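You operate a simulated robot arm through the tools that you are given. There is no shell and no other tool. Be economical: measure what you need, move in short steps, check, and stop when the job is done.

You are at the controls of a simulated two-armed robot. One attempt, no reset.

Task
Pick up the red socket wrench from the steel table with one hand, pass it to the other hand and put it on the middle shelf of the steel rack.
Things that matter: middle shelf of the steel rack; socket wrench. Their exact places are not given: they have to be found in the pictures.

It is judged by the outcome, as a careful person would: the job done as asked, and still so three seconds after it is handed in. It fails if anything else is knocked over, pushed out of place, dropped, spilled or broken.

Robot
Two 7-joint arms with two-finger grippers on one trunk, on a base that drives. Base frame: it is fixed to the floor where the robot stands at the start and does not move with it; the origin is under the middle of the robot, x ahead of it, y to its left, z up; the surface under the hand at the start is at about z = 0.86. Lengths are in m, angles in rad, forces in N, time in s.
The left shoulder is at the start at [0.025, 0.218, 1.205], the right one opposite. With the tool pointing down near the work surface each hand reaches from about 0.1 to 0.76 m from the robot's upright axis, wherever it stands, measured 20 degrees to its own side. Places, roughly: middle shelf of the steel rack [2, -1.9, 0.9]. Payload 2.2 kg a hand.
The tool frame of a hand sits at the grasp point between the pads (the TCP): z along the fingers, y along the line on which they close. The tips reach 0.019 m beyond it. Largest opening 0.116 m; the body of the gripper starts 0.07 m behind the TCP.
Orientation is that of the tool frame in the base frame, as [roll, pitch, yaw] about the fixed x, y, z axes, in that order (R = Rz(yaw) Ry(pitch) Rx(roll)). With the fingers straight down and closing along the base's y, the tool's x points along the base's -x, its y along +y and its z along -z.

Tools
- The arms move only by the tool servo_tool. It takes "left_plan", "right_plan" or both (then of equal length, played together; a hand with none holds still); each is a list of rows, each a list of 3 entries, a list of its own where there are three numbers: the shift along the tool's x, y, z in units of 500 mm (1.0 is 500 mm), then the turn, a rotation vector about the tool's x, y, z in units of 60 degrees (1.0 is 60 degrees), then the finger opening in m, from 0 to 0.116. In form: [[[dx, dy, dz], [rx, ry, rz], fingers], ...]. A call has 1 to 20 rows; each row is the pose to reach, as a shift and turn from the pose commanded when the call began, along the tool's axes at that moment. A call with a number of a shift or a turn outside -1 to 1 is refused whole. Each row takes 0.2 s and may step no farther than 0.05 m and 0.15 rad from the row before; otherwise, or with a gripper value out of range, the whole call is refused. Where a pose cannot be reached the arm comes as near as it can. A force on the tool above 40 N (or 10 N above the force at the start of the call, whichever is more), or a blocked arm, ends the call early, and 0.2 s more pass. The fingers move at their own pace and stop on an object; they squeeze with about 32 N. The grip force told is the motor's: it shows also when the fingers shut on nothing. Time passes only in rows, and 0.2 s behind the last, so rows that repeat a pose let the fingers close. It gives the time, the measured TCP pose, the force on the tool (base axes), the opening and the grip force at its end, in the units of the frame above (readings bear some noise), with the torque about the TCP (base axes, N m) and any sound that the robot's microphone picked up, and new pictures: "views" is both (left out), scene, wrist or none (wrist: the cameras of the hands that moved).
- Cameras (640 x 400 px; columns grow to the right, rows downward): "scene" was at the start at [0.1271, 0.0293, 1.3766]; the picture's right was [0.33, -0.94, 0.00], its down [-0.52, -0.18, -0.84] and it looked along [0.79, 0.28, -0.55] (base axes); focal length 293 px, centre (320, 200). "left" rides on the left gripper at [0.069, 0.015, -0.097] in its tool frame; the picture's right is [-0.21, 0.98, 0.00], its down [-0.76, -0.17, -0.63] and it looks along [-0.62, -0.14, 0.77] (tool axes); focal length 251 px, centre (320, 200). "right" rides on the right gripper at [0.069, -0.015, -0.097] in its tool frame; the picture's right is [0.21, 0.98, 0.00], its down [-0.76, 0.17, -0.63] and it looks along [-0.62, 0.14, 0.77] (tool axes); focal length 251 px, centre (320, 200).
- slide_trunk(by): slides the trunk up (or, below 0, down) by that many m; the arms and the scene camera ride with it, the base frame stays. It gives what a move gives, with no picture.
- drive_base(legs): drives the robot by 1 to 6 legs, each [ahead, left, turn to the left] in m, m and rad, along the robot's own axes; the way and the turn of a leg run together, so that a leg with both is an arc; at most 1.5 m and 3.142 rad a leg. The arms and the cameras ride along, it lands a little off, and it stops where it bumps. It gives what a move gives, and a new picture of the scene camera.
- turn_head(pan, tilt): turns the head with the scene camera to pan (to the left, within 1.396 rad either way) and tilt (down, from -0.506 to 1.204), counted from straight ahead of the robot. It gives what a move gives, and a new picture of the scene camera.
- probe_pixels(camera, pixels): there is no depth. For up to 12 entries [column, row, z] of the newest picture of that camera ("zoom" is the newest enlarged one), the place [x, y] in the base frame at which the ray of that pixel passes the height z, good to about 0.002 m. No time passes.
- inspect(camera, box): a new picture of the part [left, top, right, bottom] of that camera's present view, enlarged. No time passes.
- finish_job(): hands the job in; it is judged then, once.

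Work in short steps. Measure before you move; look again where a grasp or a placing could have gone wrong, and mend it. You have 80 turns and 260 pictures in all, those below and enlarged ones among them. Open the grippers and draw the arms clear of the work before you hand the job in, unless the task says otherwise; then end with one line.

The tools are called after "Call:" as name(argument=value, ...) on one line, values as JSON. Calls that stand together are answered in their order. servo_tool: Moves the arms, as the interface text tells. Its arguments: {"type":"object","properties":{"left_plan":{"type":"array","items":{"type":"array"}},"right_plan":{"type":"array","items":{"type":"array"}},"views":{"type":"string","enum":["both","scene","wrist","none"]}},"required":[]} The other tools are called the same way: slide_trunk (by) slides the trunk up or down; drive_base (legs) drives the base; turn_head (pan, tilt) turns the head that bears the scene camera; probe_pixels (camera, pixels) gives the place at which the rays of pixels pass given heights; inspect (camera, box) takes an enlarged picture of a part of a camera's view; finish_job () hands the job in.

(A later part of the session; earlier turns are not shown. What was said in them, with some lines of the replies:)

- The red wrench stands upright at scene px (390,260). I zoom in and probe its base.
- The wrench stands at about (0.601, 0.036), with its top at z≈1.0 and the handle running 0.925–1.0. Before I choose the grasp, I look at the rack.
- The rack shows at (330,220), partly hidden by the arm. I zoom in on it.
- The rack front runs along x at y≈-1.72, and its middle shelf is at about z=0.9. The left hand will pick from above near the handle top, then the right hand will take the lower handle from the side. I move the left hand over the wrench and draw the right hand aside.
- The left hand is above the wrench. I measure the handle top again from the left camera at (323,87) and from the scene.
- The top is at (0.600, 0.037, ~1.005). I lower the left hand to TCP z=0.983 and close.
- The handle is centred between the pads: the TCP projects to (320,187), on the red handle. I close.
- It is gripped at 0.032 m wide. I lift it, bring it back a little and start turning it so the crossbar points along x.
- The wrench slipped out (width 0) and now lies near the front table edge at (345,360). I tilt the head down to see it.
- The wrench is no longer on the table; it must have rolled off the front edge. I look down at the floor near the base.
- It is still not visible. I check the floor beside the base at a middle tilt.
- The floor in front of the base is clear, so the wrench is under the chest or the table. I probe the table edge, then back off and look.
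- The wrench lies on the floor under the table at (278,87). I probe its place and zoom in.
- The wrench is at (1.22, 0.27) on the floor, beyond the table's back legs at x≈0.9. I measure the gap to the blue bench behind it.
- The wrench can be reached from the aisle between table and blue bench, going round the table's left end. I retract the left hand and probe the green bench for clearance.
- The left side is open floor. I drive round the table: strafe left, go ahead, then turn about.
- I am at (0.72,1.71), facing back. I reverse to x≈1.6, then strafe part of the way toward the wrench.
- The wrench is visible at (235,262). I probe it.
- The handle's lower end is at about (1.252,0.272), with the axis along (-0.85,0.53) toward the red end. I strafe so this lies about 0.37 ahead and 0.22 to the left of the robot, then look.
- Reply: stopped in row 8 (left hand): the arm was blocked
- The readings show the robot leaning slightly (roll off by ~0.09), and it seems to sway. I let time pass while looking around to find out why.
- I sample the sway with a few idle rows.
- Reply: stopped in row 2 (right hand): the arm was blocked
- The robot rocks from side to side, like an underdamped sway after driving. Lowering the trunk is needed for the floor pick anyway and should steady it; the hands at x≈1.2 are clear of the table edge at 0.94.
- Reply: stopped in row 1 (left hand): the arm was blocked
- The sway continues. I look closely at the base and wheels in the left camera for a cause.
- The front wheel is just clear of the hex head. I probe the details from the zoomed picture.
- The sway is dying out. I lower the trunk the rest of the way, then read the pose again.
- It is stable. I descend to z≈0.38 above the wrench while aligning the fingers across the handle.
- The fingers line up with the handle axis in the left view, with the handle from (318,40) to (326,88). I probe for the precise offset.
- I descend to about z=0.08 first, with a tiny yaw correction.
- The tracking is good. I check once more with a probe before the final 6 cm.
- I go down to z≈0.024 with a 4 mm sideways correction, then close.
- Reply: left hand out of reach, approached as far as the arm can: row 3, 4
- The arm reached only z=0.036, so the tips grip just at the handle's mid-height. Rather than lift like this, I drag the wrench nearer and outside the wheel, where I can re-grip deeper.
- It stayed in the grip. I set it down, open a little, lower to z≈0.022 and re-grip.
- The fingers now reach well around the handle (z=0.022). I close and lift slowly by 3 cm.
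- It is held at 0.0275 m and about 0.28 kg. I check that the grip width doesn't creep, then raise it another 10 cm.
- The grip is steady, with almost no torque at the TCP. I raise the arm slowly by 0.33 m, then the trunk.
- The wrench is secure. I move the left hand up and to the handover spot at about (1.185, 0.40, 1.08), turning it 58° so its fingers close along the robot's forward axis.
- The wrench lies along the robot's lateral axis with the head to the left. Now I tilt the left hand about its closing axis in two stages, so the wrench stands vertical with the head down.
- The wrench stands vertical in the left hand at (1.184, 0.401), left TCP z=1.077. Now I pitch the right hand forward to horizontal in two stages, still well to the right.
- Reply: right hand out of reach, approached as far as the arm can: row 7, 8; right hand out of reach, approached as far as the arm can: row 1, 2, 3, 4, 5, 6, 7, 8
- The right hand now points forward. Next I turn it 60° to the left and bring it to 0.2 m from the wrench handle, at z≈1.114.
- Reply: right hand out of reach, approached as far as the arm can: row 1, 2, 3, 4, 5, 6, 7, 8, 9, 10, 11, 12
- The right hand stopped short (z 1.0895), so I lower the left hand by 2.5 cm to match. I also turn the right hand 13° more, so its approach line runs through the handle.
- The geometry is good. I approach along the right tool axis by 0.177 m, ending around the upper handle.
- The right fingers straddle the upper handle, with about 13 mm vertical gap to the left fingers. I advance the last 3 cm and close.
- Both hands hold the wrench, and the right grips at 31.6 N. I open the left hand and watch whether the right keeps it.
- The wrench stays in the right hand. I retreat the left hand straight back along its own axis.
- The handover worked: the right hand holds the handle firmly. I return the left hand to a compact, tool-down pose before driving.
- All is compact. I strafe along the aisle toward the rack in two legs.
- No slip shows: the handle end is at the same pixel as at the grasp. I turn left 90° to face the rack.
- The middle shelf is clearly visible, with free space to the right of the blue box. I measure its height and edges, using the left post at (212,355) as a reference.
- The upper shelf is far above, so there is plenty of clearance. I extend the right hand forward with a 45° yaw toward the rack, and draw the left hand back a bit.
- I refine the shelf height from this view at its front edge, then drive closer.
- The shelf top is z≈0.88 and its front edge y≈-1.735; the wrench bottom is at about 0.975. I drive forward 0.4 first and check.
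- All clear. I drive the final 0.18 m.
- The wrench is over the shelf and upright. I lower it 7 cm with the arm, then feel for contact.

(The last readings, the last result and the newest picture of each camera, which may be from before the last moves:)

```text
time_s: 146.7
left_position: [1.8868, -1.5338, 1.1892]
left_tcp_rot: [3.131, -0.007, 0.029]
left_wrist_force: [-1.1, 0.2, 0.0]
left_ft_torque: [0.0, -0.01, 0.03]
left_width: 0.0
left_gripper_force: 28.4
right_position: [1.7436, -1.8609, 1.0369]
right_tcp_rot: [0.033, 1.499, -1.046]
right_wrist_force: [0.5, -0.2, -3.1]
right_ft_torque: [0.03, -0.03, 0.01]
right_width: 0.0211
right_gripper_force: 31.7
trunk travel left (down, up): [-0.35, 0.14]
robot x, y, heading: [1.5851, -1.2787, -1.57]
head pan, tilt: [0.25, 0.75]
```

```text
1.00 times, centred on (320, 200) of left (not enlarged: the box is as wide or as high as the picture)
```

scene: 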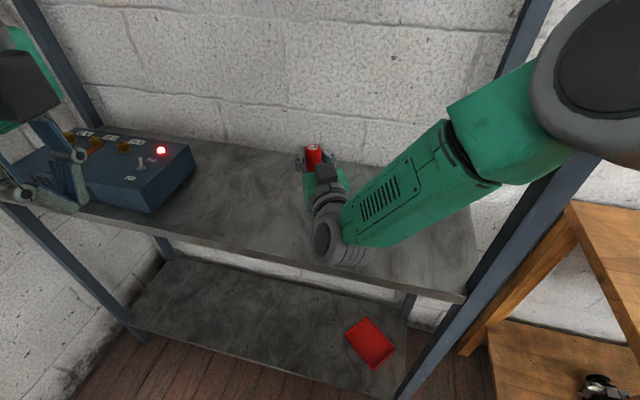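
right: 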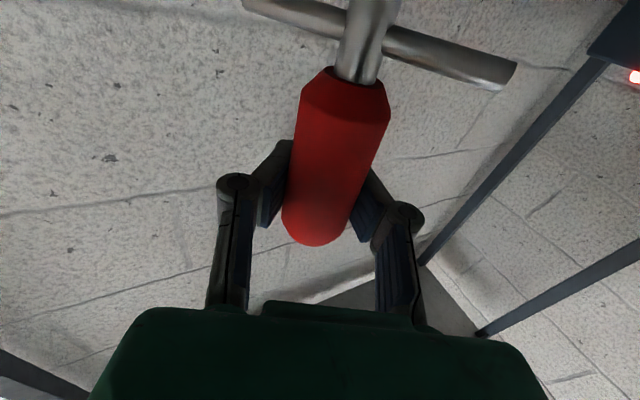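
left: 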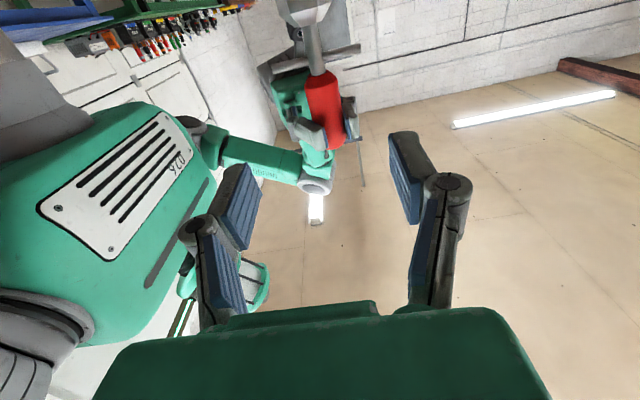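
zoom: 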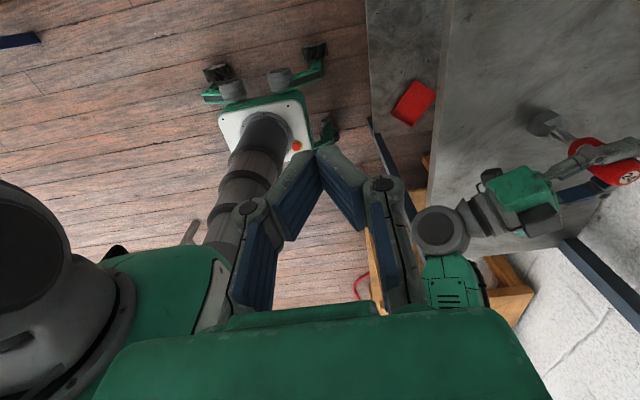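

The left camera shows the wrench over the shelf with its shadow just below. I descend in 4 mm steps toward contact.

Call:
servo_tool(right_plan=[[[0.01, 0, -0.001], [0, 0, 0], 0.0], [[0.02, 0, -0.001], [0, 0, 0], 0.0], [[0.03, 0, -0.002], [0, 0, 0], 0.0], [[0.036, 0, -0.002], [0, 0, 0], 0.0], [[0.036, 0, -0.002], [0, 0, 0], 0.0]], views="none")

Call:
inspect(camera="left", box=[480, 80, 640, 220])

```text
time_s: 147.8
left_position: [1.8849, -1.5318, 1.1898]
left_tcp_rot: [3.131, -0.007, 0.028]
left_wrist_force: [0.1, 0.4, -0.5]
left_ft_torque: [-0.01, -0.02, 0.0]
left_width: 0.0001
left_gripper_force: 28.6
right_position: [1.7431, -1.8588, 1.0246]
right_tcp_rot: [0.01, 1.486, -1.072]
right_wrist_force: [1.2, -3.1, 38.4]
right_ft_torque: [0.53, 0.13, 0.04]
right_width: 0.0213
right_gripper_force: 32.4
trunk travel left (down, up): [-0.35, 0.14]
robot x, y, heading: [1.5885, -1.2799, -1.569]
head pan, tilt: [0.25, 0.75]
```

```text
2.86 times, centred on (560, 150) of left
```

zoom: 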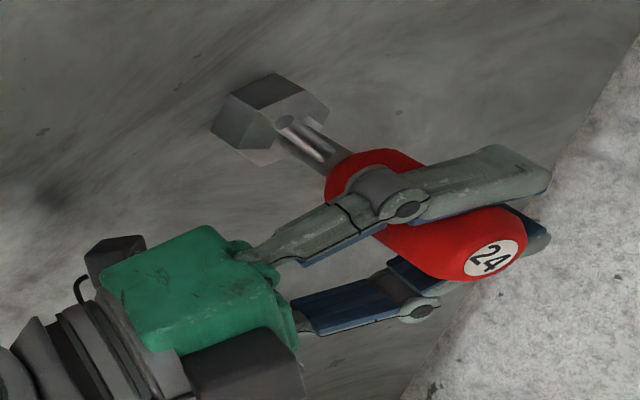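

Contact: the upward force is 38 N, so the hex is on the shelf. I relieve the pressure by raising about 5 mm.

Call:
servo_tool(right_plan=[[[-0.006, 0, 0], [0, 0, 0], 0.0], [[-0.01, 0, 0.001], [0, 0, 0], 0.0], [[-0.01, 0, 0.001], [0, 0, 0], 0.0]], views="wrist")

```text
time_s: 148.7
left_position: [1.8843, -1.5339, 1.1883]
left_tcp_rot: [3.13, -0.008, 0.028]
left_wrist_force: [0.6, -0.1, 0.3]
left_ft_torque: [0.01, 0.01, 0.01]
left_width: 0.0
left_gripper_force: 28.8
right_position: [1.7447, -1.859, 1.025]
right_tcp_rot: [0.026, 1.496, -1.057]
right_wrist_force: [2.7, -8.3, 24.3]
right_ft_torque: [-0.4, -0.15, -0.03]
right_width: 0.0209
right_gripper_force: 32.2
trunk travel left (down, up): [-0.35, 0.14]
robot x, y, heading: [1.5856, -1.277, -1.57]
head pan, tilt: [0.25, 0.75]
```

right: 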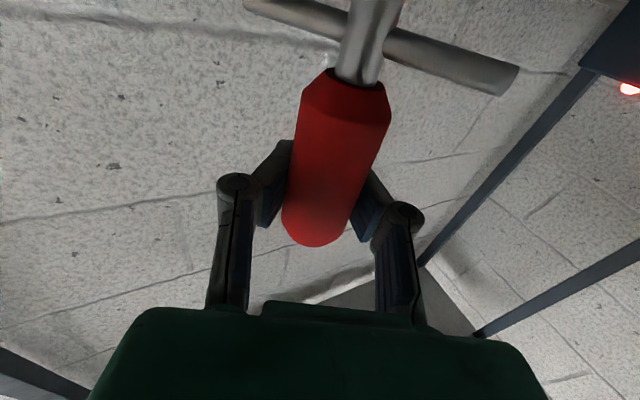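

It still shows 24 N plus a side load. I raise 3 mm more.

Call:
servo_tool(right_plan=[[[-0.003, 0, 0], [0, 0, 0], 0.0], [[-0.006, 0, 0], [0, 0, 0], 0.0], [[-0.006, 0, 0], [0, 0, 0], 0.0]], views="none")

```text
time_s: 149.4
left_position: [1.8856, -1.5337, 1.1895]
left_tcp_rot: [3.131, -0.006, 0.027]
left_wrist_force: [0.4, -0.2, 0.6]
left_ft_torque: [0.01, -0.03, -0.02]
left_width: 0.0
left_gripper_force: 28.8
right_position: [1.7429, -1.8584, 1.024]
right_tcp_rot: [0.038, 1.502, -1.043]
right_wrist_force: [1.7, -7.3, 9.4]
right_ft_torque: [-0.7, -0.08, 0.05]
right_width: 0.0207
right_gripper_force: 31.8
trunk travel left (down, up): [-0.35, 0.14]
robot x, y, heading: [1.5863, -1.2795, -1.567]
head pan, tilt: [0.25, 0.75]
```

It is down to 9 N up with a -7 N side load. I ease 2 mm up and 3 mm forward to relax it.

Call:
servo_tool(right_plan=[[[-0.002, 0, 0.003], [0, 0, 0], 0.0], [[-0.004, 0, 0.006], [0, 0, 0], 0.0], [[-0.004, 0, 0.006], [0, 0, 0], 0.0]], views="none")

Call:
inspect(camera="left", box=[480, 80, 640, 220])

```text
time_s: 150.2
left_position: [1.8856, -1.534, 1.1884]
left_tcp_rot: [3.13, -0.005, 0.029]
left_wrist_force: [-0.7, -0.5, 0.4]
left_ft_torque: [0.02, -0.01, -0.02]
left_width: 0.0
left_gripper_force: 28.0
right_position: [1.7453, -1.8627, 1.0271]
right_tcp_rot: [0.035, 1.503, -1.047]
right_wrist_force: [-0.6, 0.5, -2.8]
right_ft_torque: [0.0, -0.01, 0.01]
right_width: 0.0209
right_gripper_force: 32.0
trunk travel left (down, up): [-0.35, 0.14]
robot x, y, heading: [1.5847, -1.2737, -1.571]
head pan, tilt: [0.25, 0.75]
```

```text
2.86 times, centred on (560, 150) of left
```

zoom: 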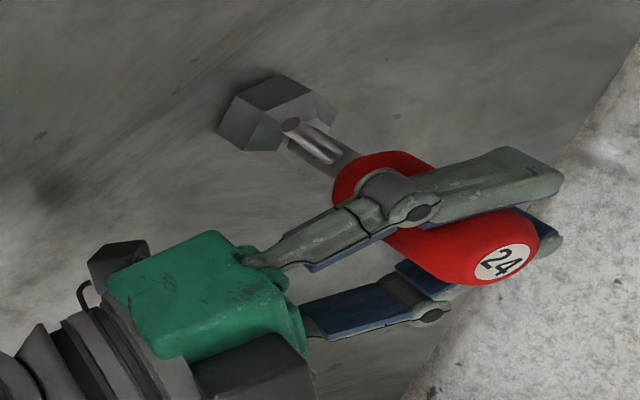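

It is now just off the shelf (2 mm). I check that it is vertical from the left camera zoom.

Call:
probe_pixels(camera="zoom", pixels=[[498, 260, 1.04], [498, 260, 1.05], [292, 125, 0.92], [292, 125, 0.93], [375, 165, 0.97], [240, 150, 0.885], [275, 75, 0.92]])

```text
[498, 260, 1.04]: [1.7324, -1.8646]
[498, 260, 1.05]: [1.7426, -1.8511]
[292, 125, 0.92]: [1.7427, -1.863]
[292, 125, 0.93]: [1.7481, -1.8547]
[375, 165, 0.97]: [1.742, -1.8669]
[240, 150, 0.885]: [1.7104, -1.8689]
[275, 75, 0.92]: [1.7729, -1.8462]
```

It is vertical within a few mm. I lower 2 mm and open the right hand gently.

Call:
servo_tool(right_plan=[[[0.004, 0, 0], [0, 0, 0], 0.0], [[0.004, 0, 0], [0, 0, 0], 0.0], [[0.004, 0, 0], [0, 0, 0], 0.025], [[0.004, 0, 0], [0, 0, 0], 0.035], [[0.004, 0, 0], [0, 0, 0], 0.045], [[0.004, 0, 0], [0, 0, 0], 0.06], [[0.004, 0, 0], [0, 0, 0], 0.08], [[0.004, 0, 0], [0, 0, 0], 0.08]])

Call:
inspect(camera="left", box=[480, 80, 640, 220])

```text
time_s: 152.1
left_position: [1.8854, -1.533, 1.188]
left_tcp_rot: [3.132, -0.005, 0.028]
left_wrist_force: [0.1, 0.5, 0.2]
left_ft_torque: [-0.03, 0.01, -0.01]
left_width: 0.0
left_gripper_force: 28.8
right_position: [1.745, -1.8629, 1.0251]
right_tcp_rot: [0.032, 1.501, -1.046]
right_wrist_force: [0.5, 0.8, 0.5]
right_ft_torque: [-0.03, 0.0, 0.01]
right_width: 0.08
right_gripper_force: 0.0
trunk travel left (down, up): [-0.35, 0.14]
robot x, y, heading: [1.5841, -1.2771, -1.57]
head pan, tilt: [0.25, 0.75]
```

scene: 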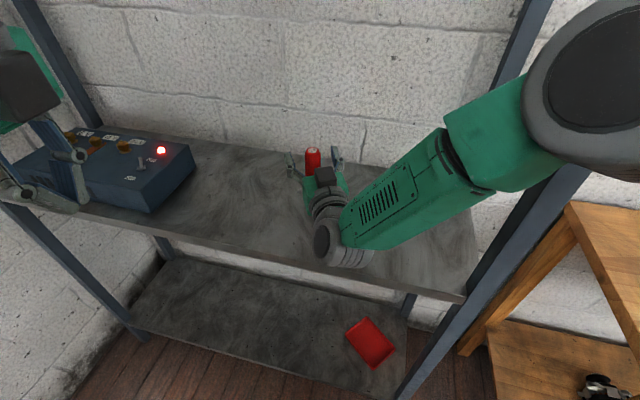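
right: 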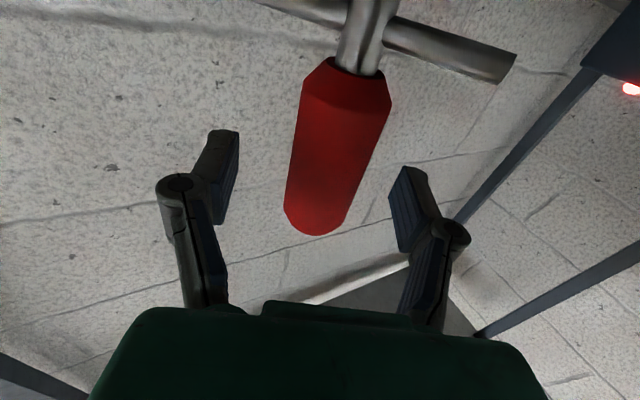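

```text
2.86 times, centred on (560, 150) of left
```

zoom: 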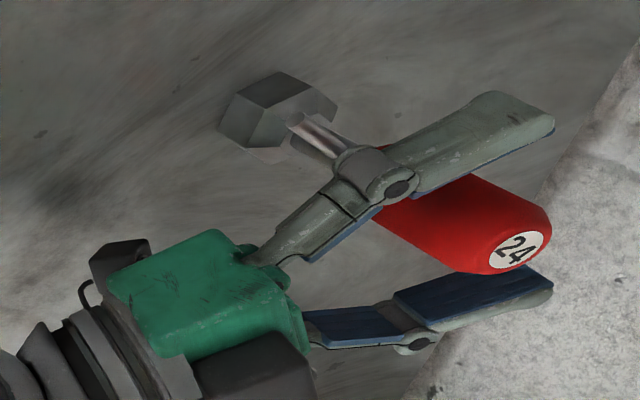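

The wrench stands free on the shelf. I withdraw the right hand along its axis.

Call:
servo_tool(right_plan=[[[-0.003, 0, -0.03], [0, 0, 0], 0.08], [[-0.006, 0, -0.08], [0, 0, 0], 0.08], [[-0.012, 0, -0.14], [0, 0, 0], 0.08], [[-0.018, 0, -0.2], [0, 0, 0], 0.08], [[-0.024, 0, -0.26], [0, 0, 0], 0.08], [[-0.03, 0, -0.32], [0, 0, 0], 0.08]])

```text
time_s: 153.4
left_position: [1.8844, -1.5324, 1.1883]
left_tcp_rot: [3.131, -0.006, 0.028]
left_wrist_force: [0.4, 0.0, 0.5]
left_ft_torque: [0.0, 0.0, 0.0]
left_width: 0.0003
left_gripper_force: 28.8
right_position: [1.6667, -1.7209, 1.0326]
right_tcp_rot: [0.061, 1.503, -1.027]
right_wrist_force: [0.2, 0.1, -0.3]
right_ft_torque: [0.05, -0.02, 0.01]
right_width: 0.0799
right_gripper_force: 0.1
trunk travel left (down, up): [-0.35, 0.14]
robot x, y, heading: [1.5864, -1.2776, -1.564]
head pan, tilt: [0.25, 0.75]
```

scene: 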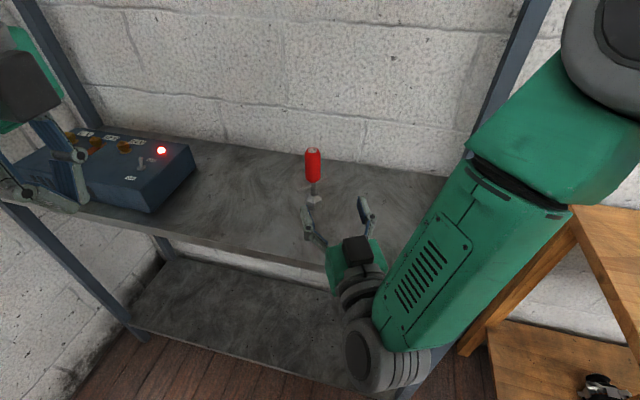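
right: 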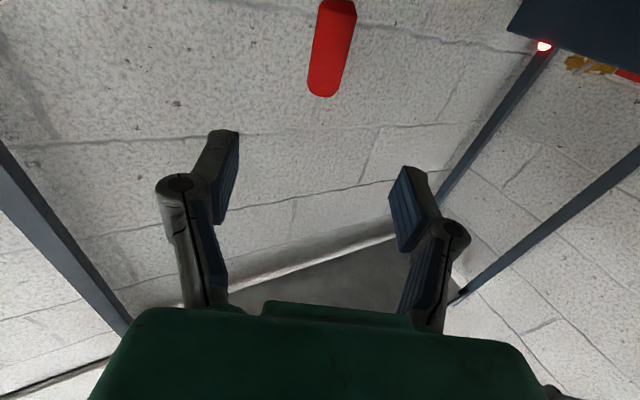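

The wrench stands upright on the middle shelf at (313,175). I open the left gripper and back the robot off.

Call:
servo_tool(left_plan=[[[0, 0, 0], [0, 0, 0], 0.08], [[0, 0, 0], [0, 0, 0], 0.08], [[0, 0, 0], [0, 0, 0], 0.08]], views="none")

Call:
drive_base(legs=[[-0.35, 0, 0]])

Call:
inspect(camera="scene", box=[200, 60, 420, 200])

```text
time_s: 154.2
left_position: [1.8859, -1.5334, 1.1893]
left_tcp_rot: [3.131, -0.005, 0.027]
left_wrist_force: [-0.3, 0.6, 0.0]
left_ft_torque: [0.01, 0.02, 0.01]
left_width: 0.0802
left_gripper_force: 0.0
right_position: [1.6673, -1.7214, 1.033]
right_tcp_rot: [0.058, 1.498, -1.023]
right_wrist_force: [0.3, 0.6, 0.4]
right_ft_torque: [0.0, -0.02, 0.0]
right_width: 0.08
right_gripper_force: 0.0
trunk travel left (down, up): [-0.35, 0.14]
robot x, y, heading: [1.5857, -1.2784, -1.571]
head pan, tilt: [0.25, 0.75]
```

```text
time_s: 156.5
left_position: [1.8844, -1.1833, 1.1894]
left_tcp_rot: [3.131, -0.006, 0.023]
left_wrist_force: [0.0, 0.1, 1.5]
left_ft_torque: [0.01, 0.02, 0.02]
left_width: 0.0801
left_gripper_force: 0.0
right_position: [1.6652, -1.3704, 1.0314]
right_tcp_rot: [0.05, 1.501, -1.04]
right_wrist_force: [-0.6, 0.8, 0.0]
right_ft_torque: [-0.01, -0.02, 0.02]
right_width: 0.0799
right_gripper_force: 0.1
trunk travel left (down, up): [-0.35, 0.14]
robot x, y, heading: [1.5846, -0.9257, -1.572]
head pan, tilt: [0.25, 0.75]
```

scene: 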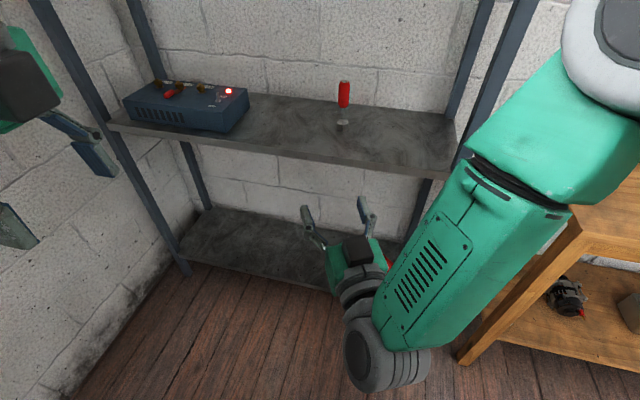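

```text
2.86 times, centred on (310, 130) of scene
```

zoom: 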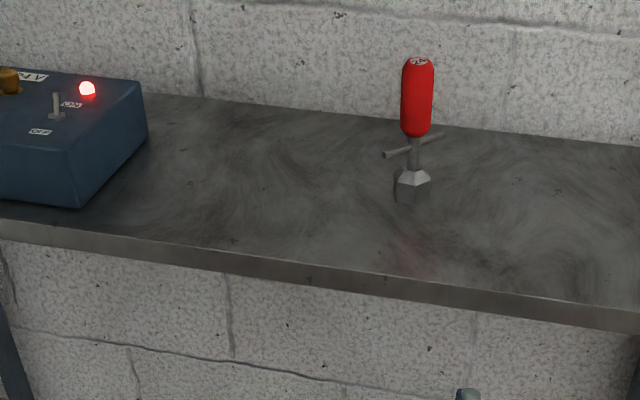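

The wrench stands upright and stable on the middle shelf, both grippers are open and the arms are clear. I hand the job in.

Call:
finish_job()

```text
The job is handed in.
```

The red socket wrench is standing upright on the middle shelf of the steel rack, passed from the left hand to the right, but my first lift off the table failed. The wrench slipped from the left hand and fell to the floor. I picked it up from there with the left hand before the handover, so it did not go straight from the table. I saw nothing else knocked over or moved, and I handed in with both grippers open and the arms clear.
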